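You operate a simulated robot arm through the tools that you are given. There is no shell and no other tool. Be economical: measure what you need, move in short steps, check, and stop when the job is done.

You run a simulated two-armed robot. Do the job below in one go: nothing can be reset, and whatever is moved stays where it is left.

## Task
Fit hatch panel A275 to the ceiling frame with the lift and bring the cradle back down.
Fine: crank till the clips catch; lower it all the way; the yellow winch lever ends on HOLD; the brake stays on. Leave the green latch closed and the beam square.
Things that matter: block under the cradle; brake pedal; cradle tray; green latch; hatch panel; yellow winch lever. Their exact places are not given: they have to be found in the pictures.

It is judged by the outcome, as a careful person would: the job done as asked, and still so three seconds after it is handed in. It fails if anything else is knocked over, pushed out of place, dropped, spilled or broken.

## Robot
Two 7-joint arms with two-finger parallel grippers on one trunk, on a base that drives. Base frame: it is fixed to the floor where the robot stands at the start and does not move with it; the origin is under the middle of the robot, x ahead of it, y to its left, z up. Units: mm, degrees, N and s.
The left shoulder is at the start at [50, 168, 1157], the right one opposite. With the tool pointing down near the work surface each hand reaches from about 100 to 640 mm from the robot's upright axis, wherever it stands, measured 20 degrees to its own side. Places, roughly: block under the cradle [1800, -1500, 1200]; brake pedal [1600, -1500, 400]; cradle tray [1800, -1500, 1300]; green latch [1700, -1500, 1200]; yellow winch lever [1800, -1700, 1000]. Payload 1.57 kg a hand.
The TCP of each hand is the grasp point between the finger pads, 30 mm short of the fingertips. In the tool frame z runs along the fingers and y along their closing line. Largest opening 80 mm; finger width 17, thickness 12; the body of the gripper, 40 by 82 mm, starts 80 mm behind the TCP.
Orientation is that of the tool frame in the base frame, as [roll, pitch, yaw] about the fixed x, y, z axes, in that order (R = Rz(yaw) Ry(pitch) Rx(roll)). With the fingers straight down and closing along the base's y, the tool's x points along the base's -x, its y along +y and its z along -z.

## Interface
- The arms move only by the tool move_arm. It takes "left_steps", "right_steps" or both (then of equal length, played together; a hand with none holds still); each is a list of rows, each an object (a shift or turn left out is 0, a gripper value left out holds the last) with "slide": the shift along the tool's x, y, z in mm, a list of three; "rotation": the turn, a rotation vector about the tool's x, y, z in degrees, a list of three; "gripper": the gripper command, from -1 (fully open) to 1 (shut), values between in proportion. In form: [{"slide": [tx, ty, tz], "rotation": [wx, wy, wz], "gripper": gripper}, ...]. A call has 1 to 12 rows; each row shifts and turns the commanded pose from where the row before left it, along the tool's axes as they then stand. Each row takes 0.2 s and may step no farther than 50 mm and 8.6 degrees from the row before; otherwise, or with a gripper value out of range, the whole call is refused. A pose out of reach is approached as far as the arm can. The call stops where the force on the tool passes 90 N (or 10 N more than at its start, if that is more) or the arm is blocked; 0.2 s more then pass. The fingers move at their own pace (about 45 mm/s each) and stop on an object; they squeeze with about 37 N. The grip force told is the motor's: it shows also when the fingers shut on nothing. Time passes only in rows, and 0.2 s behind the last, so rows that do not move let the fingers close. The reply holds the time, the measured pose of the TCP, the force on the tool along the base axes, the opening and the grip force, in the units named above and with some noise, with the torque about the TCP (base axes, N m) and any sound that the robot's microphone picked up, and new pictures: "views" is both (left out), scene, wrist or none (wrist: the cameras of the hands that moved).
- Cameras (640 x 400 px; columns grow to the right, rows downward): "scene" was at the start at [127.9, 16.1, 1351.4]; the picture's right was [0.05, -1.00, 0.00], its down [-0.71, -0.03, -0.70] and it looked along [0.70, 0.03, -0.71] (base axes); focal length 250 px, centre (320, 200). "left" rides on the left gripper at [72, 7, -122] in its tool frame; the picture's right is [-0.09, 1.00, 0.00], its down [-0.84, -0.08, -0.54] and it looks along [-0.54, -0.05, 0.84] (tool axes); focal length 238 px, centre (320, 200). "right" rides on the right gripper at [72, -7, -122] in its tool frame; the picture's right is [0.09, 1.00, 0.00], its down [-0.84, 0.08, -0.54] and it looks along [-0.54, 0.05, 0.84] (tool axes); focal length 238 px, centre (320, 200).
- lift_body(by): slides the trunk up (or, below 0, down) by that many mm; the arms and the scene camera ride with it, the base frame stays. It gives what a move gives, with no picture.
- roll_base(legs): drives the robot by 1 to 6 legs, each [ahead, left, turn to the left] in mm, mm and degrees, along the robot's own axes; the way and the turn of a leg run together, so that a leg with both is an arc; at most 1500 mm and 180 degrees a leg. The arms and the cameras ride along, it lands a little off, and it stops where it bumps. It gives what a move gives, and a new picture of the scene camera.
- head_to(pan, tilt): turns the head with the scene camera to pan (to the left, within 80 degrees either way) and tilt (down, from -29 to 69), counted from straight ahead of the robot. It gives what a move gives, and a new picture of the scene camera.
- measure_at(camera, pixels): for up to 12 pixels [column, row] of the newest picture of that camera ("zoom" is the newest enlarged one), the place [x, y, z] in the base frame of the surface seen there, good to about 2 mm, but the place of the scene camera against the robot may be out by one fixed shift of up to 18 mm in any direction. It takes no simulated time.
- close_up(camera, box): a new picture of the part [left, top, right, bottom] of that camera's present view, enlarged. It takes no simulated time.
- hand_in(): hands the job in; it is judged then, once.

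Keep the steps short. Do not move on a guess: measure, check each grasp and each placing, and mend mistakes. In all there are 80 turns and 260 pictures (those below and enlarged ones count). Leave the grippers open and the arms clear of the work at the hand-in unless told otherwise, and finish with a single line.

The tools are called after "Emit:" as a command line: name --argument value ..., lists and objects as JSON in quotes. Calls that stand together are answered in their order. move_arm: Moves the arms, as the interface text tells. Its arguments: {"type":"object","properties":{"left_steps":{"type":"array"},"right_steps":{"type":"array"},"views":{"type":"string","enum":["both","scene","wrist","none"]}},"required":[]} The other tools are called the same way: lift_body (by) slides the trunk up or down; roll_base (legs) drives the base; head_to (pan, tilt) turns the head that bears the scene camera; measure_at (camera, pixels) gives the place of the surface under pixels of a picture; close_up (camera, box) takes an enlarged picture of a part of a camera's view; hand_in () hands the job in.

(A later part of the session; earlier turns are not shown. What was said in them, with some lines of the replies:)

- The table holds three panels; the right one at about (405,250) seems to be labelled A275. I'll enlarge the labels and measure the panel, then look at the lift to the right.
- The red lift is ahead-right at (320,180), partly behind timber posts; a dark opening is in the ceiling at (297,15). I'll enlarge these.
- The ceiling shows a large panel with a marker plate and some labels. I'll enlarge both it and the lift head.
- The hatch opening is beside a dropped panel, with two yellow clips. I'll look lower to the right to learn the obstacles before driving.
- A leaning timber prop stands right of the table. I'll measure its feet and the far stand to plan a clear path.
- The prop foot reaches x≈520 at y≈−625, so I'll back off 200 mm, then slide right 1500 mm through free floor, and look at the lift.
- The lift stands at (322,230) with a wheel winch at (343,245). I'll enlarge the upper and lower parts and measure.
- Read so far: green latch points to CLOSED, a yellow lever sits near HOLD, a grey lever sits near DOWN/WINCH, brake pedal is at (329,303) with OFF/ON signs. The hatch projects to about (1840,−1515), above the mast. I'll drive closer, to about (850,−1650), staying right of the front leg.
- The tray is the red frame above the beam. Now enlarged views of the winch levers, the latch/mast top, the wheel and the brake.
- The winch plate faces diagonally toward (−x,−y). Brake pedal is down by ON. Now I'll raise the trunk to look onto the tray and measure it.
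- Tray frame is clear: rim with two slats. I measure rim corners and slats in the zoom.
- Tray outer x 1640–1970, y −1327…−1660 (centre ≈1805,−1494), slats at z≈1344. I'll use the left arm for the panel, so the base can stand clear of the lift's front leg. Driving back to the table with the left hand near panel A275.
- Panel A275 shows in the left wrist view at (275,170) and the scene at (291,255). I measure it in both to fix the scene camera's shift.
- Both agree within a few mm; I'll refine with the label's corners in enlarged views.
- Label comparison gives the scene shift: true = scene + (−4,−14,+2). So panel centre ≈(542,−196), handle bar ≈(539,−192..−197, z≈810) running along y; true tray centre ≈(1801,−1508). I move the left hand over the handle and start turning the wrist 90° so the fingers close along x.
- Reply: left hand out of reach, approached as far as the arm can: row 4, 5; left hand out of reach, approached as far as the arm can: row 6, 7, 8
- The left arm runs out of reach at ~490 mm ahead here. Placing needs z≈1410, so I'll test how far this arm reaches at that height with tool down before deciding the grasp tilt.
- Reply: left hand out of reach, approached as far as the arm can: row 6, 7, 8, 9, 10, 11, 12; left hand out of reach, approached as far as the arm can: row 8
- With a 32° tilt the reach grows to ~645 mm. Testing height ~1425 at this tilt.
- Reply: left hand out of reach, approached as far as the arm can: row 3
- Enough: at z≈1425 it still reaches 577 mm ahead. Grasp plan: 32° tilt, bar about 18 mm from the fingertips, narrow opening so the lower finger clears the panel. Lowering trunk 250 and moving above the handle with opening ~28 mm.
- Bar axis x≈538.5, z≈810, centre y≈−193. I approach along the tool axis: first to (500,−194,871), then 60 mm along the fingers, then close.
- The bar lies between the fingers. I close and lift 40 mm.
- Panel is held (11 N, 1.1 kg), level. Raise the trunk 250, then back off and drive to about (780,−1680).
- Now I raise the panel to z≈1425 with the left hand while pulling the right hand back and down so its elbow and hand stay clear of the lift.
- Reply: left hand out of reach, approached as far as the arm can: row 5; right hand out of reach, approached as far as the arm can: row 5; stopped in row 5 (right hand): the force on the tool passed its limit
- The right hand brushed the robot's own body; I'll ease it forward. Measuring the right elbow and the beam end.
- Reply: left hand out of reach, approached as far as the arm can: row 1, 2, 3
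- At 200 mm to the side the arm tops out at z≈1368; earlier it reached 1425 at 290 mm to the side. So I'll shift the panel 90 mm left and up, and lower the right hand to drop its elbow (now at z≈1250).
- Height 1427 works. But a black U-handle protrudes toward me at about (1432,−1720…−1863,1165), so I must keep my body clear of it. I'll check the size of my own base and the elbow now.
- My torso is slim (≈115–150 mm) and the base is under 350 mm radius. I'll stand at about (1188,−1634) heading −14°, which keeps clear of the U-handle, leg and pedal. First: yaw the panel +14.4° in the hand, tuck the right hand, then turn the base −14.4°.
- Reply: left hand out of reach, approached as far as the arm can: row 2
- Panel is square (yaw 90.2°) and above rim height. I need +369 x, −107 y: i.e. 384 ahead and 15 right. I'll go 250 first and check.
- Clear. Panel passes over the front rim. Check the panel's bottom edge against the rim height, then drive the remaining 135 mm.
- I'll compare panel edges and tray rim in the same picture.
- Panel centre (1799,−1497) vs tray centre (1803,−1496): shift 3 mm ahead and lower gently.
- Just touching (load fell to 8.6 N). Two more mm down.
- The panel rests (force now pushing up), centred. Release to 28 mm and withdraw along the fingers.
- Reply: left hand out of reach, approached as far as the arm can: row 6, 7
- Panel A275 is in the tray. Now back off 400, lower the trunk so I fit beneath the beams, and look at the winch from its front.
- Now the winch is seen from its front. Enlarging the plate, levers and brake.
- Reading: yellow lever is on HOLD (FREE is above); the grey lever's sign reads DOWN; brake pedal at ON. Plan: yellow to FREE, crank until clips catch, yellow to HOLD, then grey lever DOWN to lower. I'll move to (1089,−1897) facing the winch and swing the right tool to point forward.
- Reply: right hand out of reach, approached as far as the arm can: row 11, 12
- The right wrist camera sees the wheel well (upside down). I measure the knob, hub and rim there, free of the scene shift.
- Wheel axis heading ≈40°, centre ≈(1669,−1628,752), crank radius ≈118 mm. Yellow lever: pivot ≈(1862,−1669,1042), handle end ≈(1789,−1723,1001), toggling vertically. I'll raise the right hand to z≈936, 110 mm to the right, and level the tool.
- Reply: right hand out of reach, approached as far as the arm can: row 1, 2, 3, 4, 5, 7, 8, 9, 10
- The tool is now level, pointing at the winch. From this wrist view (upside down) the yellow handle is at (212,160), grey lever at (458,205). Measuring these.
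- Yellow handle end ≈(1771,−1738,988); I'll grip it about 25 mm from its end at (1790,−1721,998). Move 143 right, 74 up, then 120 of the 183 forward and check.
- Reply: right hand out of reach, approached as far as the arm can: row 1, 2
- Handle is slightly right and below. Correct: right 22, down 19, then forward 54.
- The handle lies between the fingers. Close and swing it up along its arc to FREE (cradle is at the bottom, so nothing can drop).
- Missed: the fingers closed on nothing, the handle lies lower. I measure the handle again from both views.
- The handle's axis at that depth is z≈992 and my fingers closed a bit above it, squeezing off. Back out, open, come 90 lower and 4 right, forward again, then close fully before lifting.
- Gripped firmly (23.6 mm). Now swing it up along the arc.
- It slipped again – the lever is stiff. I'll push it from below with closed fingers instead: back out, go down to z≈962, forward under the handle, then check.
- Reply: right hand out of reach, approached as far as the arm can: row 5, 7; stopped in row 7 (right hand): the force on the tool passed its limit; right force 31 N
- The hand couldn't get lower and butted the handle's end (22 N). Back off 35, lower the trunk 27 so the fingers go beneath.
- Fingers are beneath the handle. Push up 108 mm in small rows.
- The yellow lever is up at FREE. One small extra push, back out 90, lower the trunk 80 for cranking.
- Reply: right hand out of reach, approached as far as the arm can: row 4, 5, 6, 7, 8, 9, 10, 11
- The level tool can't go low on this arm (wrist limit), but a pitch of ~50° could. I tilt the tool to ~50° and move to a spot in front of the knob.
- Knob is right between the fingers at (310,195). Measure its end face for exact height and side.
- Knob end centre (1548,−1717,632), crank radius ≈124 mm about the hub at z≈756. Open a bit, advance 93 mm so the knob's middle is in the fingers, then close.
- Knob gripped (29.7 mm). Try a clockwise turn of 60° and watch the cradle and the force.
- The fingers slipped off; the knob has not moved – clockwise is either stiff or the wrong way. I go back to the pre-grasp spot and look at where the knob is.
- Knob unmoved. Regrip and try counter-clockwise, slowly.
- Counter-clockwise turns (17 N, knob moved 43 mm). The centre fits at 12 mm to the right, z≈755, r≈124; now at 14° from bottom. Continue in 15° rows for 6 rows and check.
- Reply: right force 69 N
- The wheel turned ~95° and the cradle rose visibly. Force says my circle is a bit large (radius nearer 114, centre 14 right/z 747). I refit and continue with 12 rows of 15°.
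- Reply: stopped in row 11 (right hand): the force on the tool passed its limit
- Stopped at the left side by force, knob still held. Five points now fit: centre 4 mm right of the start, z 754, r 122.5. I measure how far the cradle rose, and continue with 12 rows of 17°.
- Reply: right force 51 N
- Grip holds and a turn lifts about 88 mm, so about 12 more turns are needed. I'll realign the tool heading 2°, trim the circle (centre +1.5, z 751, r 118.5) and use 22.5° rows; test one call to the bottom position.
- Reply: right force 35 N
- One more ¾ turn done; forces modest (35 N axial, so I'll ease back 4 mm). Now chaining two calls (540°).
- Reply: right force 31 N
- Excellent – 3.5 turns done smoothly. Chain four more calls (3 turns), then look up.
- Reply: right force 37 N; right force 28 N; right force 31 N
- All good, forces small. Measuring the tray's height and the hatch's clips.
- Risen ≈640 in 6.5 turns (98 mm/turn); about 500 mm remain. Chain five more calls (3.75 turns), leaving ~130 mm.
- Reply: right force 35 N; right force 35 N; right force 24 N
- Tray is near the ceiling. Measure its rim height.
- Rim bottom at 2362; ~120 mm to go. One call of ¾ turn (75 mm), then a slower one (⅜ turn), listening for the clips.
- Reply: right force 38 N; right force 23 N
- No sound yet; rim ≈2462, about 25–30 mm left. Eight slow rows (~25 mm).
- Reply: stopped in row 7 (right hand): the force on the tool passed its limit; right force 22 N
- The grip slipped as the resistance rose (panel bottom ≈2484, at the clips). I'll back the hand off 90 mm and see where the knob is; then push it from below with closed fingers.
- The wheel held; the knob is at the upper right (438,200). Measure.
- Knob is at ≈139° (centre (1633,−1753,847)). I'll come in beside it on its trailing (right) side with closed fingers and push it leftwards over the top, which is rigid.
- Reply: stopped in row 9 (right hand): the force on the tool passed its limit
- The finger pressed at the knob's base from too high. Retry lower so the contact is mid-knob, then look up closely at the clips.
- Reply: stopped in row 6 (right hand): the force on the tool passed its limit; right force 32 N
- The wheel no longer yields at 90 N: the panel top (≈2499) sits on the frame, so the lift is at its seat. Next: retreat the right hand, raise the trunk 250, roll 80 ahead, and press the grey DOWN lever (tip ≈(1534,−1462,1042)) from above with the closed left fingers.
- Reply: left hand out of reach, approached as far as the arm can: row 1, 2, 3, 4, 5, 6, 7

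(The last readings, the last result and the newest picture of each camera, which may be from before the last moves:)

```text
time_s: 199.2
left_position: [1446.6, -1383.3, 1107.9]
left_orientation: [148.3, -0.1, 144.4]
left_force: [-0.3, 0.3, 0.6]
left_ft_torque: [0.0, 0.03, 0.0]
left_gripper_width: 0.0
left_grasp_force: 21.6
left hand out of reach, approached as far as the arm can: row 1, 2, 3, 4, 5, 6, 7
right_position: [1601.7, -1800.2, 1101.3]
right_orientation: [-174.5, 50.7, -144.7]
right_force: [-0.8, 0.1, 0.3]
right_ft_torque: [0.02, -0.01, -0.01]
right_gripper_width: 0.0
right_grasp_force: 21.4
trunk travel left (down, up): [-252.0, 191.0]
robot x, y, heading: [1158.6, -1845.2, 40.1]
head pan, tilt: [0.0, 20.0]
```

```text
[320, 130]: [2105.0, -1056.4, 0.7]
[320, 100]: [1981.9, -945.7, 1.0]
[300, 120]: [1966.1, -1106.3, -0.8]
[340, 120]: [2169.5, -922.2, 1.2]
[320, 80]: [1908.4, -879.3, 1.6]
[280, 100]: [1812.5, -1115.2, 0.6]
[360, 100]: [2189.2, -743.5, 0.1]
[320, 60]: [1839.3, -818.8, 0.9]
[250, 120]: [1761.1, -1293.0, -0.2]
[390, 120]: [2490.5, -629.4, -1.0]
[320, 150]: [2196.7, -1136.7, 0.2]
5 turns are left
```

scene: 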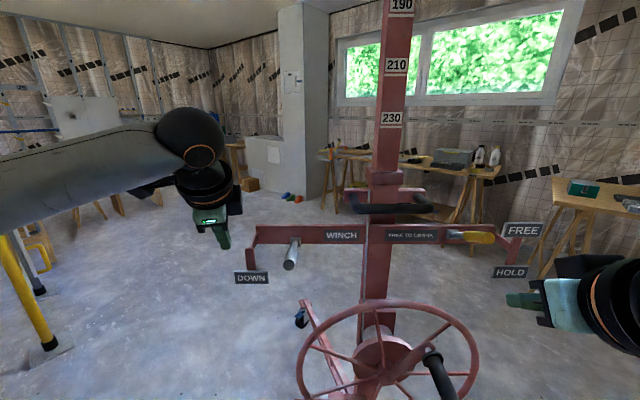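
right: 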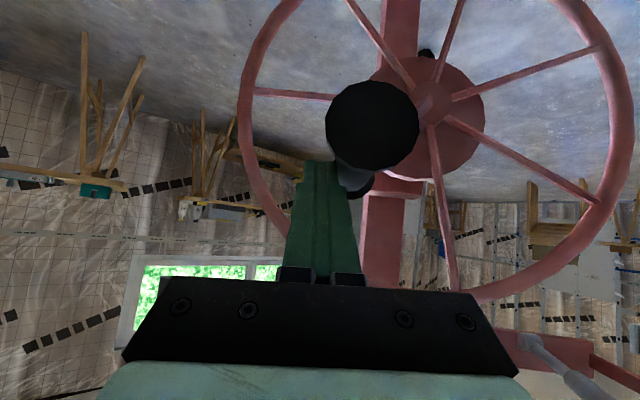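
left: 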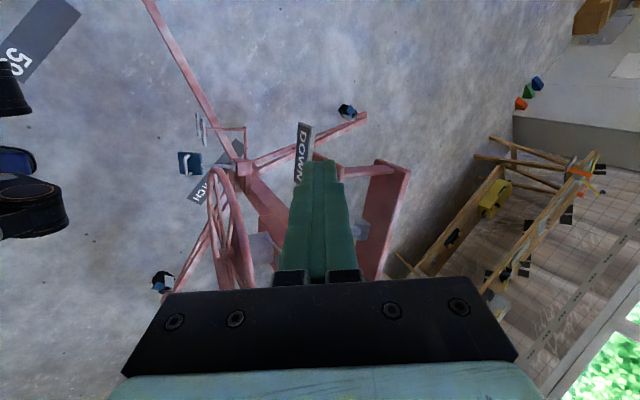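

The base must shift instead: 23 ahead and 120 right puts the left fingers over the grey lever. Then press down 88 mm, hold 5 s and watch.

Emit:
roll_base --legs '[[23, -120, 0]]'

Emit:
move_arm --left_steps '[{"slide": [0, -7.7, 12.5]}, {"slide": [0, -7.7, 12.5]}, {"slide": [0, -7.7, 12.5]}, {"slide": [0, -7.7, 12.5]}, {"slide": [0, -7.7, 12.5]}, {"slide": [0, -7.7, 12.5]}, {}, {}]' --views "both"

Emit:
move_arm --left_steps '[{}, {}, {}, {}, {}, {}, {}, {}, {}, {}, {}, {}]' --views "none"

Emit:
move_arm --left_steps '[{}, {}, {}, {}, {}, {}, {}, {}, {}, {}, {}, {}]' --views "scene"

Emit:
close_up --camera "scene" --box '[180, 180, 420, 340]'

```text
time_s: 200.4
left_position: [1540.2, -1460.1, 1109.0]
left_orientation: [148.3, -0.1, 144.2]
left_force: [0.5, 0.6, -0.3]
left_ft_torque: [-0.02, -0.02, -0.01]
left_gripper_width: 0.1
left_grasp_force: 21.2
right_position: [1695.3, -1877.0, 1102.2]
right_orientation: [-174.6, 50.9, -144.9]
right_force: [1.1, -0.5, 0.8]
right_ft_torque: [0.0, 0.0, 0.01]
right_gripper_width: 0.1
right_grasp_force: 21.3
trunk travel left (down, up): [-252.0, 191.0]
robot x, y, heading: [1248.9, -1921.2, 40.2]
head pan, tilt: [0.0, 20.0]
```

scene: 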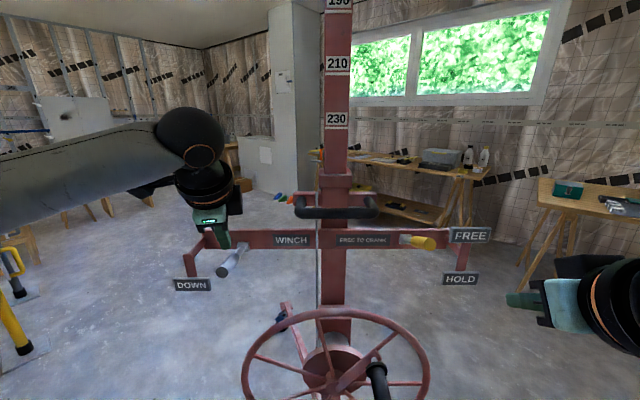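

```text
time_s: 202.2
left_position: [1538.7, -1459.6, 1021.1]
left_orientation: [148.3, -0.1, 144.3]
left_force: [2.5, 0.6, 5.0]
left_ft_torque: [0.04, -0.11, 0.01]
left_gripper_width: 0.0
left_grasp_force: 20.9
right_position: [1696.1, -1877.4, 1101.5]
right_orientation: [-174.5, 50.8, -144.8]
right_force: [0.0, 0.8, -0.6]
right_ft_torque: [0.0, -0.04, 0.02]
right_gripper_width: 0.0
right_grasp_force: 21.5
trunk travel left (down, up): [-252.0, 191.0]
robot x, y, heading: [1243.6, -1922.1, 40.1]
head pan, tilt: [0.0, 20.0]
```

scene: 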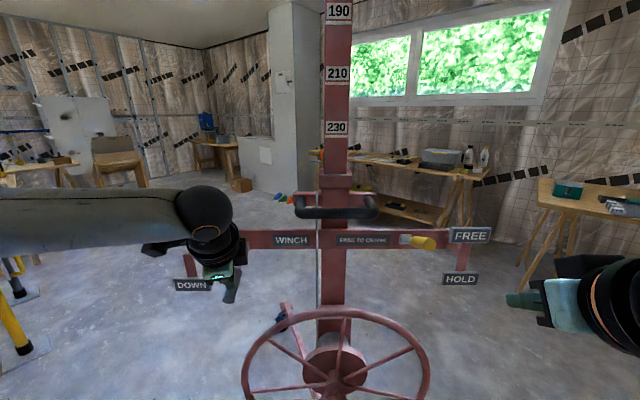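
left: 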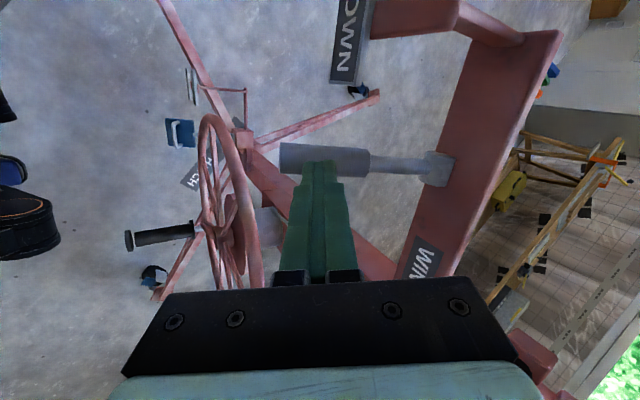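

```text
time_s: 204.8
left_position: [1538.6, -1459.1, 1021.6]
left_orientation: [148.3, -0.1, 144.3]
left_force: [-0.5, -1.2, 2.6]
left_ft_torque: [-0.04, -0.01, 0.01]
left_gripper_width: 0.0
left_grasp_force: 21.4
right_position: [1694.9, -1876.5, 1102.0]
right_orientation: [-174.7, 50.8, -144.8]
right_force: [0.9, 0.6, -0.4]
right_ft_torque: [-0.02, -0.02, 0.01]
right_gripper_width: 0.0
right_grasp_force: 21.0
trunk travel left (down, up): [-252.0, 191.0]
robot x, y, heading: [1248.6, -1925.5, 40.1]
head pan, tilt: [0.0, 20.0]
```

```text
time_s: 207.4
left_position: [1538.2, -1460.1, 1021.5]
left_orientation: [148.2, -0.2, 144.3]
left_force: [-0.3, -1.3, 2.9]
left_ft_torque: [0.0, 0.03, 0.0]
left_gripper_width: 0.0
left_grasp_force: 21.4
right_position: [1693.7, -1877.0, 1102.3]
right_orientation: [-174.5, 50.8, -144.8]
right_force: [0.2, -0.6, 0.3]
right_ft_torque: [-0.02, -0.04, 0.02]
right_gripper_width: 0.1
right_grasp_force: 21.5
trunk travel left (down, up): [-252.0, 191.0]
robot x, y, heading: [1245.3, -1924.4, 40.0]
head pan, tilt: [0.0, 20.0]
```

scene: 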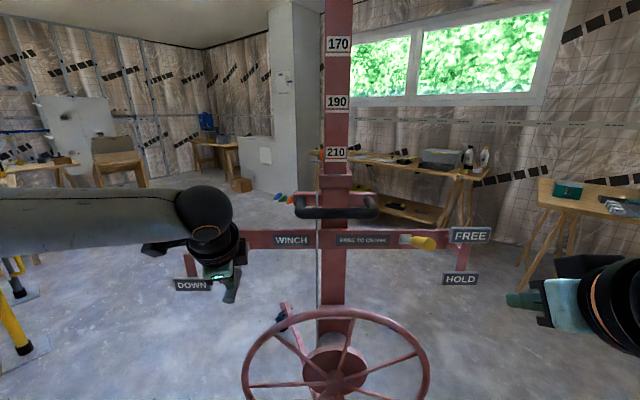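

```text
2.50 times, centred on (300, 260) of scene
4 turns are left
```

zoom: 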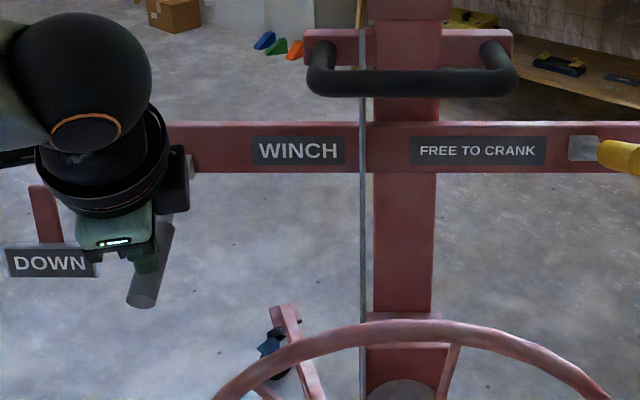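

The cradle is coming down (~45 mm/s; scale 230→210) while the lever is pressed. I lower the right hand for clearance, keep pressing ~12 s while checking the ceiling, then release the lever, return to the earlier safe stance (1091,−1900) with the trunk 170 lower, and wait.

Emit:
move_arm --right_steps '[{"slide": [29, 0, 24]}, {"slide": [29, 0, 24]}, {"slide": [29, 0, 24]}, {"slide": [29, 0, 24]}, {}, {}, {}, {}, {}, {}, {}, {}]' --views "none"

Emit:
head_to --pan -5 --tilt -29

Emit:
close_up --camera "scene" --box '[220, 0, 460, 150]'

Emit:
move_arm --left_steps '[{}, {}, {}, {}, {}, {}, {}, {}, {}, {}, {}, {}]' --views "none"

Emit:
move_arm --left_steps '[{}, {}, {}, {}, {}, {}, {}, {}, {}, {}, {}, {}]' --views "none"

Emit:
move_arm --left_steps '[{"slide": [0, 7.7, -12.5]}, {"slide": [0, 7.7, -12.5]}, {"slide": [0, 7.7, -12.5]}, {"slide": [0, 7.7, -12.5]}, {"slide": [0, 7.7, -12.5]}, {"slide": [0, 7.7, -12.5]}]' --views "scene"

Emit:
roll_base --legs '[[-103, 118, 0]]'

Emit:
lift_body --by -170

Emit:
move_arm --left_steps '[{}, {}, {}, {}, {}, {}, {}, {}, {}, {}, {}, {}]' --views "none"

Emit:
head_to --pan -5 --tilt 0

Emit:
measure_at --camera "scene" --pixels '[[325, 150], [360, 150], [400, 115], [320, 130], [275, 100], [440, 210], [455, 215]]'

```text
time_s: 210.0
left_position: [1537.6, -1459.0, 1020.4]
left_orientation: [148.2, -0.1, 144.3]
left_force: [-0.8, -1.6, 3.5]
left_ft_torque: [0.01, 0.01, -0.02]
left_gripper_width: 0.0
left_grasp_force: 21.6
right_position: [1738.6, -1845.8, 975.4]
right_orientation: [-174.6, 50.7, -144.8]
right_force: [0.4, 0.0, -1.4]
right_ft_torque: [-0.03, 0.04, 0.01]
right_gripper_width: 0.0
right_grasp_force: 21.3
right hand out of reach, approached as far as the arm can: row 1, 2, 3, 4
trunk travel left (down, up): [-252.0, 191.0]
robot x, y, heading: [1251.3, -1926.9, 40.1]
head pan, tilt: [0.0, 20.0]
```

```text
time_s: 211.2
left_position: [1538.5, -1459.1, 1020.5]
left_orientation: [148.3, -0.1, 144.3]
left_force: [-0.8, -1.0, 3.8]
left_ft_torque: [0.03, 0.01, 0.0]
left_gripper_width: 0.0
left_grasp_force: 20.5
right_position: [1739.8, -1847.2, 976.6]
right_orientation: [-174.5, 50.7, -144.8]
right_force: [-0.7, 1.0, 0.5]
right_ft_torque: [0.02, -0.02, -0.01]
right_gripper_width: 0.0
right_grasp_force: 21.1
trunk travel left (down, up): [-252.0, 191.0]
robot x, y, heading: [1243.3, -1923.0, 40.0]
head pan, tilt: [-5.0, -28.6]
```

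scene: 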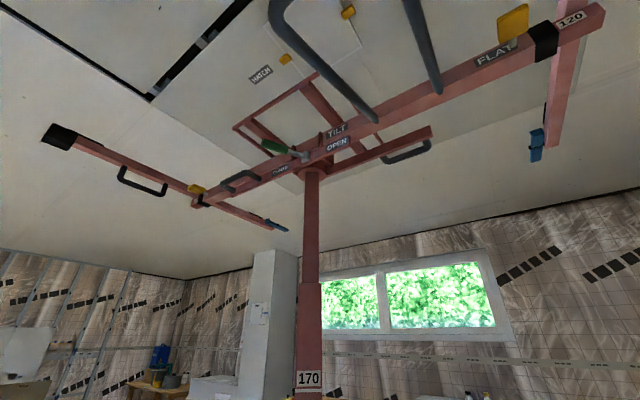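

```text
2.67 times, centred on (340, 75) of scene
```

zoom: 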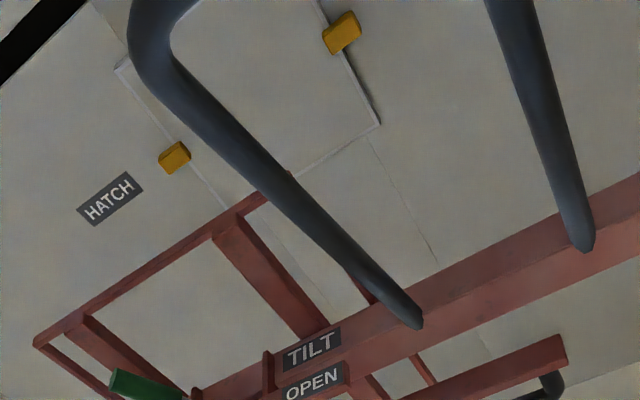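

```text
time_s: 213.8
left_position: [1538.8, -1459.7, 1020.2]
left_orientation: [148.2, -0.1, 144.3]
left_force: [0.1, -1.5, 4.3]
left_ft_torque: [0.0, 0.0, 0.0]
left_gripper_width: 0.0
left_grasp_force: 21.4
right_position: [1739.1, -1845.4, 975.5]
right_orientation: [-174.5, 50.7, -144.8]
right_force: [0.8, 0.8, -0.7]
right_ft_torque: [0.01, 0.03, -0.01]
right_gripper_width: 0.0
right_grasp_force: 21.0
trunk travel left (down, up): [-252.0, 191.0]
robot x, y, heading: [1245.7, -1929.5, 40.0]
head pan, tilt: [-5.0, -28.6]
```

```text
time_s: 216.4
left_position: [1539.0, -1458.5, 1022.1]
left_orientation: [148.2, -0.1, 144.3]
left_force: [-0.2, -0.6, 3.4]
left_ft_torque: [0.0, 0.0, 0.01]
left_gripper_width: 0.1
left_grasp_force: 21.6
right_position: [1739.2, -1846.7, 975.4]
right_orientation: [-174.4, 50.7, -144.8]
right_force: [-0.3, 0.8, 0.0]
right_ft_torque: [-0.03, 0.02, 0.02]
right_gripper_width: 0.0
right_grasp_force: 21.6
trunk travel left (down, up): [-252.0, 191.0]
robot x, y, heading: [1246.9, -1925.9, 40.1]
head pan, tilt: [-5.0, -28.6]
```

```text
time_s: 217.8
left_position: [1539.8, -1459.0, 1108.9]
left_orientation: [148.3, -0.1, 144.4]
left_force: [0.6, -0.5, 0.1]
left_ft_torque: [0.01, -0.02, 0.0]
left_gripper_width: 0.0
left_grasp_force: 20.9
right_position: [1739.4, -1846.8, 974.5]
right_orientation: [-174.4, 50.7, -144.7]
right_force: [0.2, -0.3, 0.7]
right_ft_torque: [0.0, -0.02, 0.0]
right_gripper_width: 0.0
right_grasp_force: 21.3
trunk travel left (down, up): [-252.0, 191.0]
robot x, y, heading: [1248.6, -1919.8, 39.9]
head pan, tilt: [-5.0, -28.6]
```

scene: 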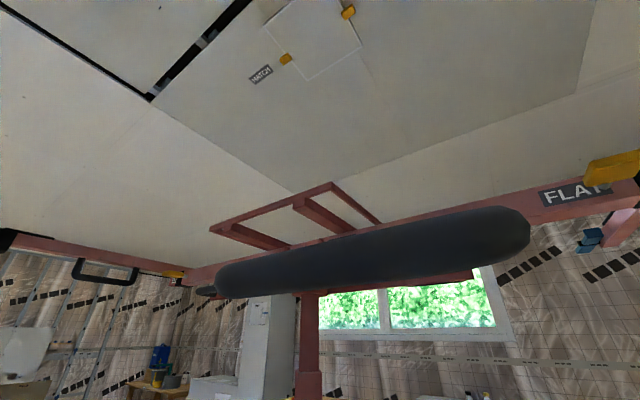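

```text
time_s: 219.2
left_position: [1382.1, -1434.3, 1109.8]
left_orientation: [148.3, 0.0, 144.5]
left_force: [-0.4, -0.1, 0.0]
left_ft_torque: [-0.02, -0.03, -0.04]
left_gripper_width: 0.0
left_grasp_force: 21.2
right_position: [1583.2, -1820.8, 975.4]
right_orientation: [-174.5, 50.7, -144.7]
right_force: [0.2, -0.2, -0.2]
right_ft_torque: [0.0, 0.01, -0.01]
right_gripper_width: 0.1
right_grasp_force: 21.7
trunk travel left (down, up): [-252.0, 191.0]
robot x, y, heading: [1093.0, -1900.6, 40.4]
head pan, tilt: [-5.0, -28.6]
```

scene: 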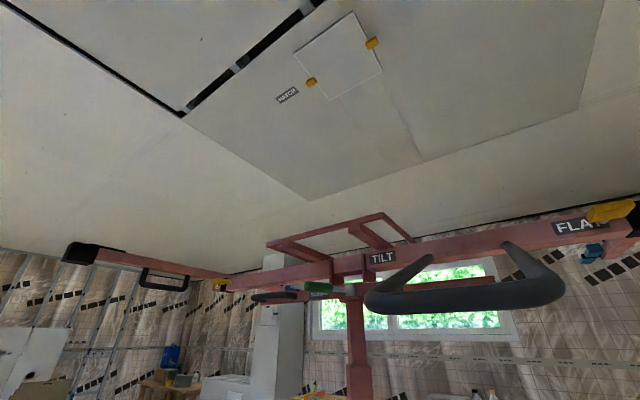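

```text
time_s: 221.1
left_position: [1383.2, -1434.0, 939.1]
left_orientation: [148.2, 0.0, 144.6]
left_force: [0.4, 0.4, 0.5]
left_ft_torque: [-0.03, -0.03, 0.0]
left_gripper_width: 0.0
left_grasp_force: 20.9
right_position: [1583.0, -1821.3, 805.4]
right_orientation: [-174.6, 50.7, -144.8]
right_force: [-0.2, 0.8, -0.2]
right_ft_torque: [0.01, 0.02, -0.02]
right_gripper_width: 0.0
right_grasp_force: 21.3
trunk travel left (down, up): [-82.0, 361.0]
robot x, y, heading: [1094.3, -1903.8, 40.2]
head pan, tilt: [-5.0, -28.6]
```

```text
time_s: 223.7
left_position: [1382.9, -1434.2, 939.5]
left_orientation: [148.4, -0.2, 144.5]
left_force: [-0.4, 0.2, 0.5]
left_ft_torque: [0.01, 0.01, -0.02]
left_gripper_width: 0.0
left_grasp_force: 21.3
right_position: [1582.6, -1821.2, 805.0]
right_orientation: [-174.5, 50.7, -144.7]
right_force: [-0.7, 1.5, 0.4]
right_ft_torque: [0.01, -0.01, 0.01]
right_gripper_width: 0.0
right_grasp_force: 20.7
trunk travel left (down, up): [-82.0, 361.0]
robot x, y, heading: [1093.8, -1900.4, 40.3]
head pan, tilt: [-5.0, -28.6]
```

```text
time_s: 224.7
left_position: [1382.0, -1434.2, 938.8]
left_orientation: [148.3, -0.1, 144.6]
left_force: [-0.3, -0.3, 0.0]
left_ft_torque: [0.01, 0.02, 0.04]
left_gripper_width: 0.0
left_grasp_force: 21.7
right_position: [1584.0, -1821.5, 804.9]
right_orientation: [-174.5, 50.7, -144.7]
right_force: [-0.6, -0.6, 0.2]
right_ft_torque: [-0.03, 0.05, 0.01]
right_gripper_width: 0.0
right_grasp_force: 21.0
trunk travel left (down, up): [-82.0, 361.0]
robot x, y, heading: [1094.2, -1902.1, 40.3]
head pan, tilt: [-5.0, 0.0]
```

scene: 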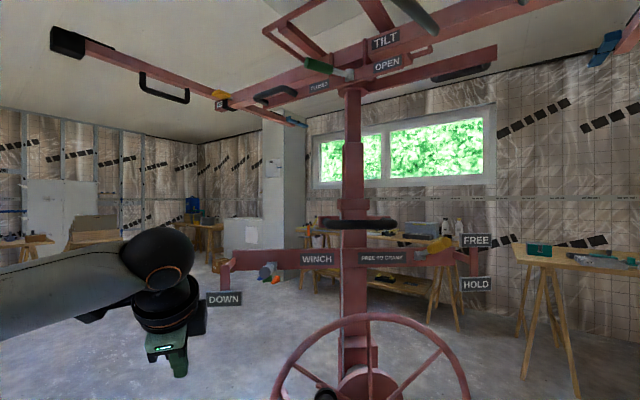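

```text
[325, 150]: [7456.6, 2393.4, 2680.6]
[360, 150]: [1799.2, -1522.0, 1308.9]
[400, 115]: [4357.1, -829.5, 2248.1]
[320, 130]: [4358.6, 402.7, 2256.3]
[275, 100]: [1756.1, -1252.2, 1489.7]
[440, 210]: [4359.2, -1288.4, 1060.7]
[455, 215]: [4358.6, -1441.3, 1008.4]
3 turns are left
```

The panel is up in the hatch between both yellow clips, and the empty cradle stopped ~250 mm above its rest when I released the lever. I go back to the same spot, press again until it is fully down, release, return to the safe stance and ready the right hand for the yellow lever.

Emit:
move_arm --right_steps '[{"slide": [29, 0, 24]}, {"slide": [29, 0, 24]}, {"slide": [29, 0, 24]}]' --views "none"

Emit:
lift_body --by 170

Emit:
roll_base --legs '[[103, -118, 0]]'

Emit:
move_arm --left_steps '[{"slide": [0, -7.7, 12.5]}, {"slide": [0, -7.7, 12.5]}, {"slide": [0, -7.7, 12.5]}, {"slide": [0, -7.7, 12.5]}, {"slide": [0, -7.7, 12.5]}, {"slide": [0, -7.7, 12.5]}, {}, {}, {}, {}, {}, {}]' --views "none"

Emit:
move_arm --left_steps '[{}, {}, {}, {}, {}, {}, {}, {}, {}, {}, {}, {}]' --views "none"

Emit:
move_arm --left_steps '[{}, {}, {}, {}, {}, {}, {}, {}, {}, {}, {}, {}]' --views "none"

Emit:
move_arm --left_steps '[{}, {}, {}, {}, {}, {}, {}, {}, {}, {}, {}, {}]' --views "scene"

Emit:
move_arm --left_steps '[{"slide": [0, 7.7, -12.5]}, {"slide": [0, 7.7, -12.5]}, {"slide": [0, 7.7, -12.5]}, {"slide": [0, 7.7, -12.5]}, {"slide": [0, 7.7, -12.5]}, {"slide": [0, 7.7, -12.5]}]' --views "none"

Emit:
roll_base --legs '[[-103, 118, 0]]'

Emit:
lift_body --by -120

Emit:
move_arm --right_steps '[{"slide": [-31, 0, -25]}, {"slide": [-31, 0, -25]}, {"slide": [-31, 0, -25]}, {"slide": [-31, 0, -25]}, {"rotation": [-4.65, -0.35, -3.8]}, {"rotation": [-4.65, -0.35, -3.8]}, {"rotation": [0, -7.7, 0]}, {"rotation": [0, -7.7, 0]}, {"rotation": [0, -7.7, 0]}, {"rotation": [0, -7.7, 0]}, {"rotation": [0, -7.7, 0]}]' --views "both"

Emit:
measure_at --camera "scene" --pixels '[[440, 243], [450, 240], [430, 248], [420, 252], [445, 246], [400, 120], [390, 110], [280, 150], [270, 155]]'

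```text
time_s: 225.5
left_position: [1382.0, -1434.1, 937.8]
left_orientation: [148.3, -0.1, 144.5]
left_force: [0.9, -0.4, -0.5]
left_ft_torque: [-0.02, 0.02, 0.0]
left_gripper_width: 0.2
left_grasp_force: 21.2
right_position: [1589.3, -1827.8, 695.5]
right_orientation: [-174.5, 50.8, -144.7]
right_force: [-0.7, -0.1, 1.3]
right_ft_torque: [0.01, 0.0, 0.0]
right_gripper_width: 0.0
right_grasp_force: 21.3
trunk travel left (down, up): [-82.0, 361.0]
robot x, y, heading: [1093.5, -1900.5, 40.3]
head pan, tilt: [-5.0, 0.0]
```

```text
time_s: 227.4
left_position: [1382.4, -1433.6, 1108.9]
left_orientation: [148.3, -0.1, 144.5]
left_force: [0.9, -1.0, 0.7]
left_ft_torque: [0.01, 0.01, 0.01]
left_gripper_width: 0.0
left_grasp_force: 21.7
right_position: [1588.8, -1826.5, 865.1]
right_orientation: [-174.4, 50.7, -144.6]
right_force: [0.1, 0.4, 0.4]
right_ft_torque: [-0.02, 0.03, 0.01]
right_gripper_width: 0.0
right_grasp_force: 21.7
trunk travel left (down, up): [-252.0, 191.0]
robot x, y, heading: [1091.9, -1900.1, 40.2]
head pan, tilt: [-5.0, 0.0]
```

```text
time_s: 228.8
left_position: [1539.2, -1459.5, 1108.3]
left_orientation: [148.3, 0.0, 144.3]
left_force: [0.0, -0.4, 0.3]
left_ft_torque: [0.02, 0.01, 0.03]
left_gripper_width: 0.1
left_grasp_force: 21.5
right_position: [1743.3, -1854.1, 865.1]
right_orientation: [-174.6, 50.7, -145.0]
right_force: [1.0, -0.3, -0.1]
right_ft_torque: [0.0, 0.01, 0.04]
right_gripper_width: 0.0
right_grasp_force: 21.2
trunk travel left (down, up): [-252.0, 191.0]
robot x, y, heading: [1247.4, -1924.1, 39.9]
head pan, tilt: [-5.0, 0.0]
```

scene: 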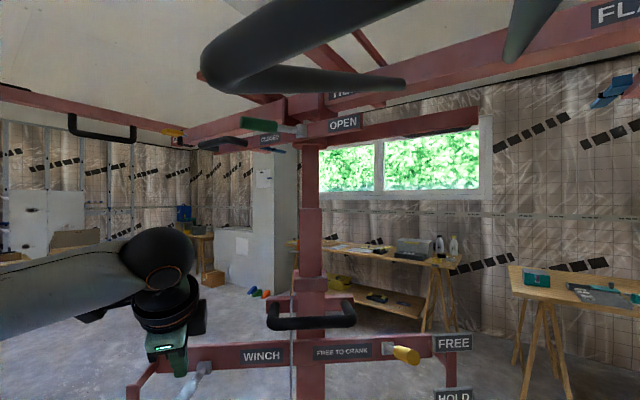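

```text
time_s: 231.4
left_position: [1536.9, -1458.9, 1021.2]
left_orientation: [148.3, -0.1, 144.3]
left_force: [2.6, -0.3, 4.7]
left_ft_torque: [0.02, -0.08, -0.02]
left_gripper_width: 0.0
left_grasp_force: 21.0
right_position: [1742.5, -1853.5, 865.9]
right_orientation: [-174.6, 50.8, -144.8]
right_force: [0.6, 0.0, -0.6]
right_ft_torque: [0.0, -0.02, -0.01]
right_gripper_width: 0.0
right_grasp_force: 21.0
trunk travel left (down, up): [-252.0, 191.0]
robot x, y, heading: [1245.2, -1923.5, 40.0]
head pan, tilt: [-5.0, 0.0]
```

```text
time_s: 234.0
left_position: [1537.3, -1460.1, 1020.9]
left_orientation: [148.3, 0.1, 144.3]
left_force: [-1.1, -1.6, 3.4]
left_ft_torque: [-0.02, 0.03, -0.03]
left_gripper_width: 0.0
left_grasp_force: 20.9
right_position: [1744.0, -1854.0, 866.9]
right_orientation: [-174.5, 50.7, -144.8]
right_force: [-0.3, -0.6, 0.1]
right_ft_torque: [-0.03, 0.01, -0.02]
right_gripper_width: 0.0
right_grasp_force: 21.5
trunk travel left (down, up): [-252.0, 191.0]
robot x, y, heading: [1244.7, -1925.8, 40.2]
head pan, tilt: [-5.0, 0.0]
```

```text
time_s: 236.6
left_position: [1537.8, -1459.3, 1021.1]
left_orientation: [148.1, 0.0, 144.5]
left_force: [-0.7, -0.6, 3.6]
left_ft_torque: [0.04, 0.05, -0.01]
left_gripper_width: 0.0
left_grasp_force: 21.2
right_position: [1741.9, -1851.9, 865.4]
right_orientation: [-174.6, 50.6, -144.8]
right_force: [-0.4, 0.5, 0.4]
right_ft_torque: [0.03, 0.0, 0.0]
right_gripper_width: 0.0
right_grasp_force: 21.0
trunk travel left (down, up): [-252.0, 191.0]
robot x, y, heading: [1247.8, -1927.9, 40.0]
head pan, tilt: [-5.0, 0.0]
```

```text
time_s: 239.2
left_position: [1537.3, -1459.5, 1021.1]
left_orientation: [148.2, 0.0, 144.3]
left_force: [-1.0, -1.0, 3.1]
left_ft_torque: [-0.02, 0.0, 0.02]
left_gripper_width: 0.0
left_grasp_force: 21.6
right_position: [1743.0, -1854.1, 865.8]
right_orientation: [-174.5, 50.7, -144.9]
right_force: [0.2, -0.3, -0.2]
right_ft_torque: [0.0, 0.01, -0.03]
right_gripper_width: 0.0
right_grasp_force: 21.5
trunk travel left (down, up): [-252.0, 191.0]
robot x, y, heading: [1247.5, -1926.0, 39.8]
head pan, tilt: [-5.0, 0.0]
```

scene: 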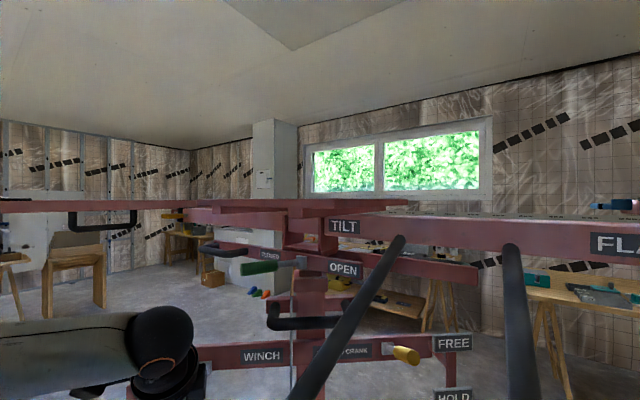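

```text
time_s: 240.6
left_position: [1537.1, -1459.8, 1109.8]
left_orientation: [148.3, 0.0, 144.3]
left_force: [-0.2, -0.1, -0.8]
left_ft_torque: [0.01, -0.01, -0.01]
left_gripper_width: 0.2
left_grasp_force: 21.6
right_position: [1743.5, -1853.0, 866.4]
right_orientation: [-174.5, 50.7, -144.8]
right_force: [-0.3, 0.2, 0.0]
right_ft_torque: [0.0, -0.02, 0.0]
right_gripper_width: 0.0
right_grasp_force: 21.2
trunk travel left (down, up): [-252.0, 191.0]
robot x, y, heading: [1248.7, -1924.5, 40.2]
head pan, tilt: [-5.0, 0.0]
```

```text
time_s: 242.0
left_position: [1384.7, -1437.3, 1108.4]
left_orientation: [148.3, 0.1, 144.3]
left_force: [-0.1, 0.8, -0.2]
left_ft_torque: [-0.03, -0.01, -0.05]
left_gripper_width: 0.0
left_grasp_force: 21.3
right_position: [1591.1, -1831.7, 865.7]
right_orientation: [-174.6, 50.8, -144.8]
right_force: [0.0, -0.5, 0.3]
right_ft_torque: [0.01, -0.03, -0.01]
right_gripper_width: 0.1
right_grasp_force: 21.7
trunk travel left (down, up): [-252.0, 191.0]
robot x, y, heading: [1094.2, -1902.1, 40.0]
head pan, tilt: [-5.0, 0.0]
```

scene: 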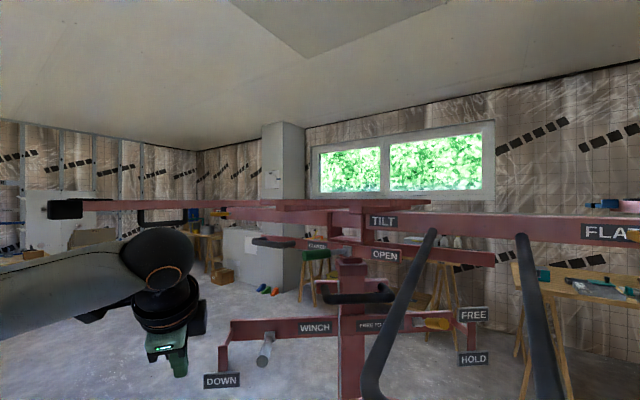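

```text
time_s: 243.5
left_position: [1384.6, -1438.2, 988.6]
left_orientation: [148.3, -0.1, 144.3]
left_force: [-0.2, 0.2, 0.3]
left_ft_torque: [0.01, -0.02, 0.03]
left_gripper_width: 0.2
left_grasp_force: 21.6
right_position: [1591.0, -1831.2, 745.2]
right_orientation: [-174.5, 50.7, -144.9]
right_force: [0.3, 0.2, 0.1]
right_ft_torque: [0.02, 0.01, -0.01]
right_gripper_width: 0.0
right_grasp_force: 21.4
trunk travel left (down, up): [-132.0, 311.0]
robot x, y, heading: [1098.2, -1901.3, 39.9]
head pan, tilt: [-5.0, 0.0]
```

```text
time_s: 245.9
left_position: [1385.1, -1436.7, 989.1]
left_orientation: [148.3, -0.1, 144.3]
left_force: [0.0, 1.2, 0.2]
left_ft_torque: [0.01, 0.0, 0.01]
left_gripper_width: 0.1
left_grasp_force: 21.3
right_position: [1620.3, -1802.6, 909.5]
right_orientation: [-167.6, 73.6, -125.2]
right_force: [-0.3, 0.4, 0.5]
right_ft_torque: [-0.01, -0.01, 0.0]
right_gripper_width: 0.1
right_grasp_force: 22.0
right hand out of reach, approached as far as the arm can: row 7, 8, 9, 10, 11
trunk travel left (down, up): [-132.0, 311.0]
robot x, y, heading: [1093.4, -1903.6, 39.9]
head pan, tilt: [-5.0, 0.0]
```

scene: 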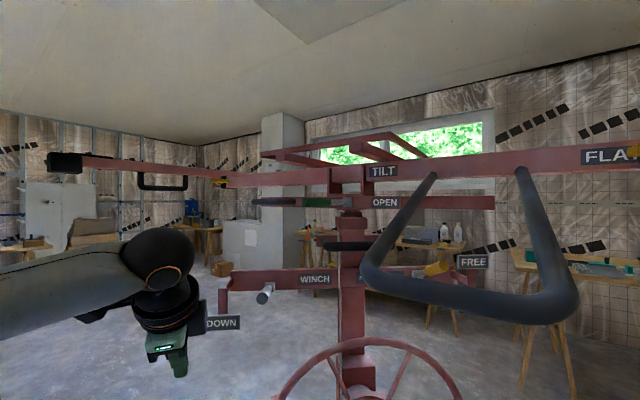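
right: 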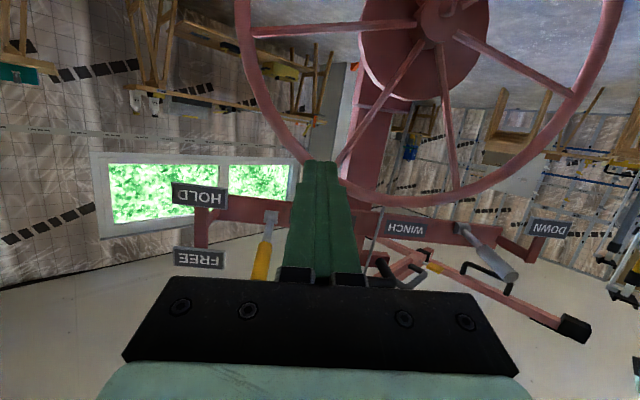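

```text
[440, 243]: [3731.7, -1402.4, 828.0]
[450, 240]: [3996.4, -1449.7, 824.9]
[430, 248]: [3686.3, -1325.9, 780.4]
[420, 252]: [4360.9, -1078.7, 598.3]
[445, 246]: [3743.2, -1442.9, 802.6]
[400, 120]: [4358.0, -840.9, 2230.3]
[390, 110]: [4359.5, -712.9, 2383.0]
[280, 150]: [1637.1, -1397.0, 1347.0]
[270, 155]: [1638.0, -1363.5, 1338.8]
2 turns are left
```

The cradle is fully down (rim at z≈1347 as at the start). Now the yellow lever: raise and level the right hand, move above the handle (it passes just under the U-handle), push it down to HOLD, back out and look.

Emit:
lift_body --by 30

Emit:
move_arm --right_steps '[{"slide": [-28.8, -1.8, -8.3]}, {"slide": [-28.8, -1.8, -8.3]}, {"rotation": [0, -8, 0]}, {"rotation": [0, -8, 0]}, {"slide": [-40, -17.7, 0]}, {"slide": [-40, -17.7, 0]}, {"slide": [-40, -17.7, 0]}]' --left_steps '[{"gripper": -1}, {}, {}, {}, {}, {}, {}]' --views "none"

Emit:
move_arm --right_steps '[{"slide": [0, 0, 43.7]}, {"slide": [0, 0, 43.7]}, {"slide": [0, 0, 43.7]}, {"slide": [0, 0, 43.7]}]' --views "wrist"

Emit:
move_arm --right_steps '[{"slide": [12.6, 0, 0]}, {"slide": [12.6, 0, 0]}, {"slide": [12.6, 0, 0]}, {"slide": [12.6, 0, 0]}, {"slide": [12.6, 0, 0]}, {"slide": [12.6, 0, 0]}, {"slide": [12.6, 0, 0]}, {"slide": [12.6, 0, 0]}]' --views "wrist"

Emit:
move_arm --right_steps '[{"slide": [-4, 0, -20]}, {"slide": [0, 0, -45]}, {"slide": [0, 0, -45]}]' --views "both"

Emit:
measure_at --camera "right" --pixels '[[285, 100], [285, 120], [290, 140], [300, 120], [310, 110], [280, 140], [300, 150], [310, 130], [320, 120], [320, 140], [300, 100], [300, 170]]'

Emit:
close_up --camera "scene" --box '[360, 200, 520, 320]'

```text
time_s: 246.6
left_position: [1386.1, -1438.4, 1019.2]
left_orientation: [148.4, 0.0, 144.2]
left_force: [0.1, -0.5, 0.2]
left_ft_torque: [0.0, 0.04, 0.0]
left_gripper_width: 0.0
left_grasp_force: 21.3
right_position: [1620.7, -1801.4, 939.6]
right_orientation: [-167.6, 73.5, -125.2]
right_force: [-0.3, 1.0, -0.1]
right_ft_torque: [0.0, 0.01, 0.0]
right_gripper_width: 0.0
right_grasp_force: 21.1
trunk travel left (down, up): [-162.0, 281.0]
robot x, y, heading: [1092.2, -1905.6, 39.7]
head pan, tilt: [-5.0, 0.0]
```

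```text
time_s: 248.2
left_position: [1385.7, -1438.4, 1019.2]
left_orientation: [148.3, 0.0, 144.2]
left_force: [-0.2, 0.0, 0.3]
left_ft_torque: [-0.02, -0.02, 0.01]
left_gripper_width: 79.7
left_grasp_force: 0.1
right_position: [1654.4, -1814.9, 1126.1]
right_orientation: [-143.5, 83.2, -99.2]
right_force: [-0.2, 0.7, 0.6]
right_ft_torque: [-0.01, -0.01, 0.01]
right_gripper_width: 0.0
right_grasp_force: 21.5
right hand out of reach, approached as far as the arm can: row 4
trunk travel left (down, up): [-162.0, 281.0]
robot x, y, heading: [1093.3, -1905.1, 39.8]
head pan, tilt: [-5.0, 0.0]
```

```text
time_s: 249.2
left_position: [1386.0, -1437.9, 1018.2]
left_orientation: [148.3, 0.0, 144.3]
left_force: [-0.1, -0.2, 0.0]
left_ft_torque: [0.01, 0.0, -0.03]
left_gripper_width: 80.1
left_grasp_force: 0.1
right_position: [1782.5, -1694.6, 1110.8]
right_orientation: [-143.7, 83.2, -99.4]
right_force: [1.1, 0.7, 0.1]
right_ft_torque: [-0.02, 0.01, 0.0]
right_gripper_width: 0.0
right_grasp_force: 21.0
trunk travel left (down, up): [-162.0, 281.0]
robot x, y, heading: [1095.9, -1903.3, 39.9]
head pan, tilt: [-5.0, 0.0]
```

right: 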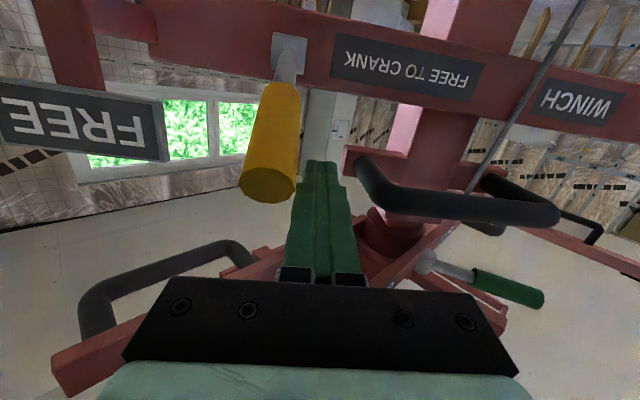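

```text
time_s: 251.0
left_position: [1386.0, -1437.8, 1018.2]
left_orientation: [148.3, 0.1, 144.3]
left_force: [0.4, 0.7, 0.5]
left_ft_torque: [-0.02, 0.03, 0.0]
left_gripper_width: 80.1
left_grasp_force: 0.1
right_position: [1778.6, -1706.7, 1009.7]
right_orientation: [-143.8, 83.2, -99.6]
right_force: [0.4, 0.0, 0.7]
right_ft_torque: [-0.02, -0.01, -0.02]
right_gripper_width: 0.0
right_grasp_force: 21.8
trunk travel left (down, up): [-162.0, 281.0]
robot x, y, heading: [1096.0, -1905.8, 40.2]
head pan, tilt: [-5.0, 0.0]
```

right: 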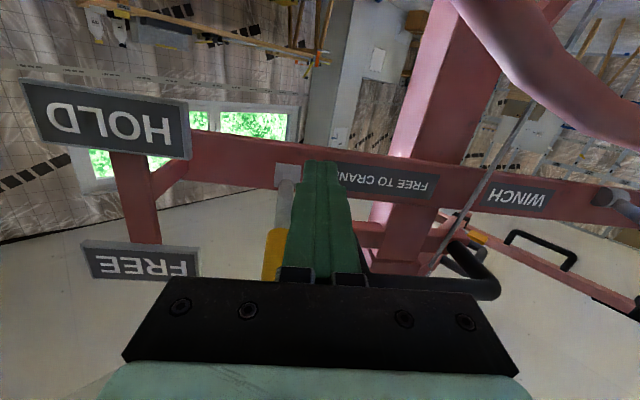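

```text
time_s: 251.8
left_position: [1385.8, -1437.8, 1018.2]
left_orientation: [148.3, 0.0, 144.3]
left_force: [0.4, 0.2, -0.4]
left_ft_torque: [0.0, -0.01, 0.02]
left_gripper_width: 80.2
left_grasp_force: 0.0
right_position: [1700.1, -1783.2, 1024.6]
right_orientation: [-143.9, 83.1, -99.6]
right_force: [-0.6, 0.3, -0.7]
right_ft_torque: [0.03, 0.0, 0.01]
right_gripper_width: 0.0
right_grasp_force: 20.9
trunk travel left (down, up): [-162.0, 281.0]
robot x, y, heading: [1095.2, -1903.9, 40.1]
head pan, tilt: [-5.0, 0.0]
```

scene: 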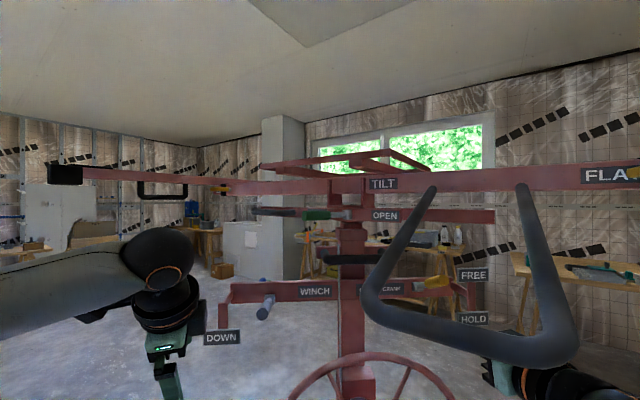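
right: 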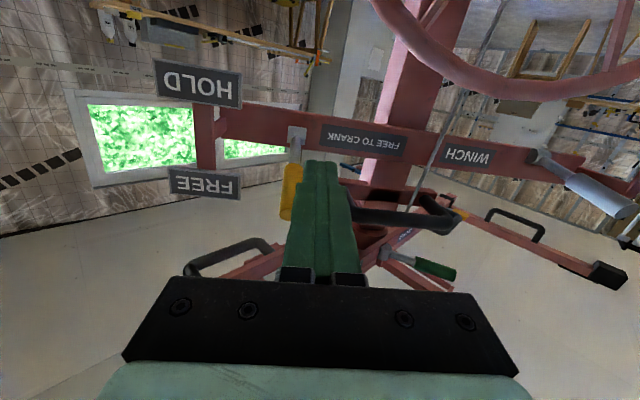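

```text
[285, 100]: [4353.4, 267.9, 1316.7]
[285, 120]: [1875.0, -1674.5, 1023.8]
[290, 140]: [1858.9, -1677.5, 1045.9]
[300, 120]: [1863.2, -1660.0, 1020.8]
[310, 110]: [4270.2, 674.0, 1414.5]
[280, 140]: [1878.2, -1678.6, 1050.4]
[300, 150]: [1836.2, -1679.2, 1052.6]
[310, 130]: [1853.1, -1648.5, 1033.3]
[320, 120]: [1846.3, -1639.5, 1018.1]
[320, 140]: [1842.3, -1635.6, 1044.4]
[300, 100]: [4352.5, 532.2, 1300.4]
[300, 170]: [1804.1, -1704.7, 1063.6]
```

```text
3.33 times, centred on (440, 260) of scene
1 turns are left
```

zoom: 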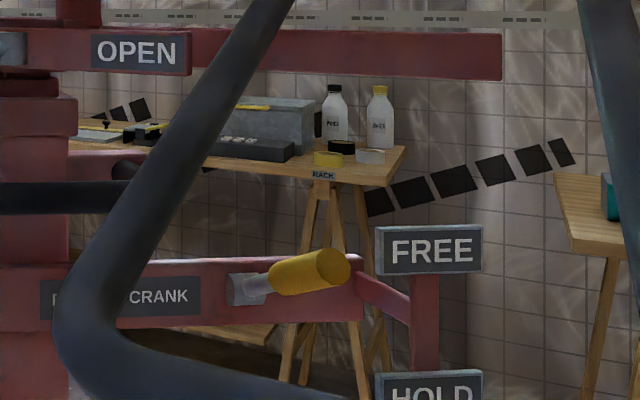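

The hand drifted 27 mm left of the handle, so the lever is still up. With the tip now measured at about (1774,−1740,1094), I redo it: raise to z≈1130 shifted right onto its line, forward 95, press straight down to HOLD, withdraw, open, back away, and hand in.

Emit:
move_arm --right_steps '[{"slide": [-34.6, -6.8, -3.8]}, {"slide": [-34.6, -6.8, -3.8]}, {"slide": [-34.6, -6.8, -3.8]}, {}, {"slide": [-2.9, -2.6, 31.4]}, {"slide": [-2.9, -2.6, 31.4]}, {"slide": [-2.9, -2.6, 31.4]}, {}]' --views "none"

Emit:
move_arm --right_steps '[{"slide": [12.2, 0.9, 1.2]}, {"slide": [12.2, 0.9, 1.2]}, {"slide": [12.2, 0.9, 1.2]}, {"slide": [12.2, 0.9, 1.2]}, {"slide": [12.2, 0.9, 1.2]}, {"slide": [12.2, 0.9, 1.2]}, {"slide": [12.2, 0.9, 1.2]}, {"slide": [12.2, 0.9, 1.2]}, {"slide": [12.2, 0.9, 1.2]}, {}]' --views "wrist"

Emit:
move_arm --right_steps '[{"slide": [-6, 0, 0]}, {"slide": [2.8, 2.5, -30.7]}, {"slide": [2.8, 2.5, -30.7]}, {"slide": [2.8, 2.5, -30.7]}, {"slide": [2.8, 2.5, -40]}, {"gripper": -1}, {}, {}, {}, {}]' --views "wrist"

Emit:
roll_base --legs '[[-80, 0, 0]]'

Emit:
hand_in

```text
time_s: 253.6
left_position: [1385.2, -1437.3, 1018.3]
left_orientation: [148.3, 0.0, 144.3]
left_force: [0.1, 0.2, -0.3]
left_ft_torque: [0.02, 0.04, 0.02]
left_gripper_width: 79.9
left_grasp_force: 0.2
right_position: [1785.3, -1731.8, 1130.5]
right_orientation: [-143.5, 83.3, -99.2]
right_force: [-0.9, 0.0, -0.4]
right_ft_torque: [0.01, 0.0, -0.01]
right_gripper_width: 0.1
right_grasp_force: 21.3
trunk travel left (down, up): [-162.0, 281.0]
robot x, y, heading: [1094.3, -1902.6, 40.1]
head pan, tilt: [-5.0, 0.0]
```

```text
time_s: 255.8
left_position: [1384.3, -1437.7, 1018.8]
left_orientation: [148.1, 0.2, 144.3]
left_force: [0.5, 0.8, 0.2]
left_ft_torque: [-0.01, -0.01, -0.01]
left_gripper_width: 80.0
left_grasp_force: 0.0
right_position: [1780.5, -1732.5, 1027.1]
right_orientation: [-138.1, 83.9, -93.9]
right_force: [-0.4, -1.8, 21.4]
right_ft_torque: [0.38, -0.41, -0.04]
right_gripper_width: 0.2
right_grasp_force: 21.0
trunk travel left (down, up): [-162.0, 281.0]
robot x, y, heading: [1092.8, -1906.1, 40.1]
head pan, tilt: [-5.0, 0.0]
```

right: 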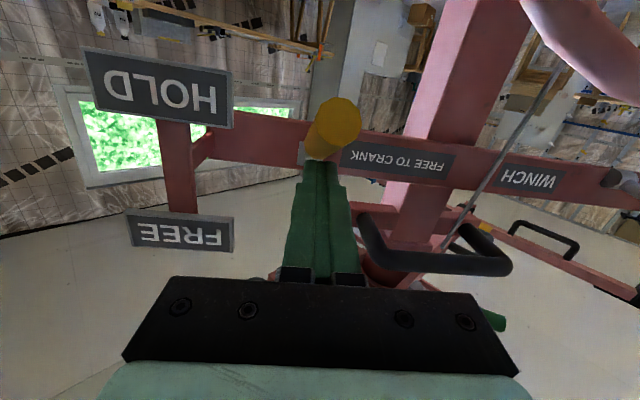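

```text
time_s: 258.0
left_position: [1386.8, -1436.8, 1018.5]
left_orientation: [148.5, -0.1, 144.3]
left_force: [0.0, -0.2, 0.2]
left_ft_torque: [0.01, -0.03, 0.01]
left_gripper_width: 80.0
left_grasp_force: 0.0
right_position: [1680.4, -1817.1, 1026.9]
right_orientation: [-143.8, 83.2, -99.6]
right_force: [-0.4, -0.3, 0.8]
right_ft_torque: [0.02, 0.0, -0.01]
right_gripper_width: 80.2
right_grasp_force: 0.0
trunk travel left (down, up): [-162.0, 281.0]
robot x, y, heading: [1094.7, -1905.1, 39.9]
head pan, tilt: [-5.0, 0.0]
```

right: 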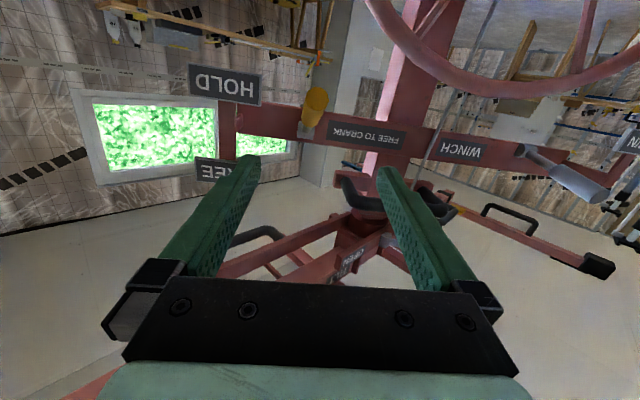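

```text
time_s: 259.1
left_position: [1323.7, -1490.1, 1018.6]
left_orientation: [148.4, 0.0, 144.3]
left_force: [1.1, 0.1, -0.7]
left_ft_torque: [-0.03, -0.01, 0.02]
left_gripper_width: 79.9
left_grasp_force: 0.0
right_position: [1619.4, -1868.1, 1025.2]
right_orientation: [-143.7, 83.2, -99.5]
right_force: [-0.6, 0.1, 0.6]
right_ft_torque: [0.03, 0.01, 0.01]
right_gripper_width: 80.1
right_grasp_force: 0.0
trunk travel left (down, up): [-162.0, 281.0]
robot x, y, heading: [1034.3, -1956.3, 39.8]
head pan, tilt: [-5.0, 0.0]
```

scene: 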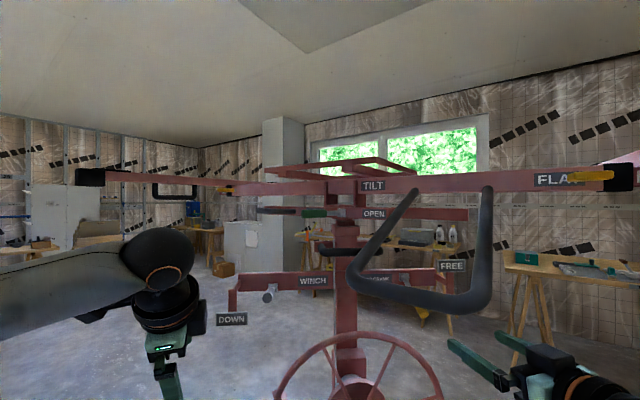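

```text
The job is handed in.
```

Panel A275 is held by the clips in the ceiling hatch, the cradle is fully down, the yellow lever is on HOLD, and I left the brake on, the green latch closed and the beam square; the job is handed in.
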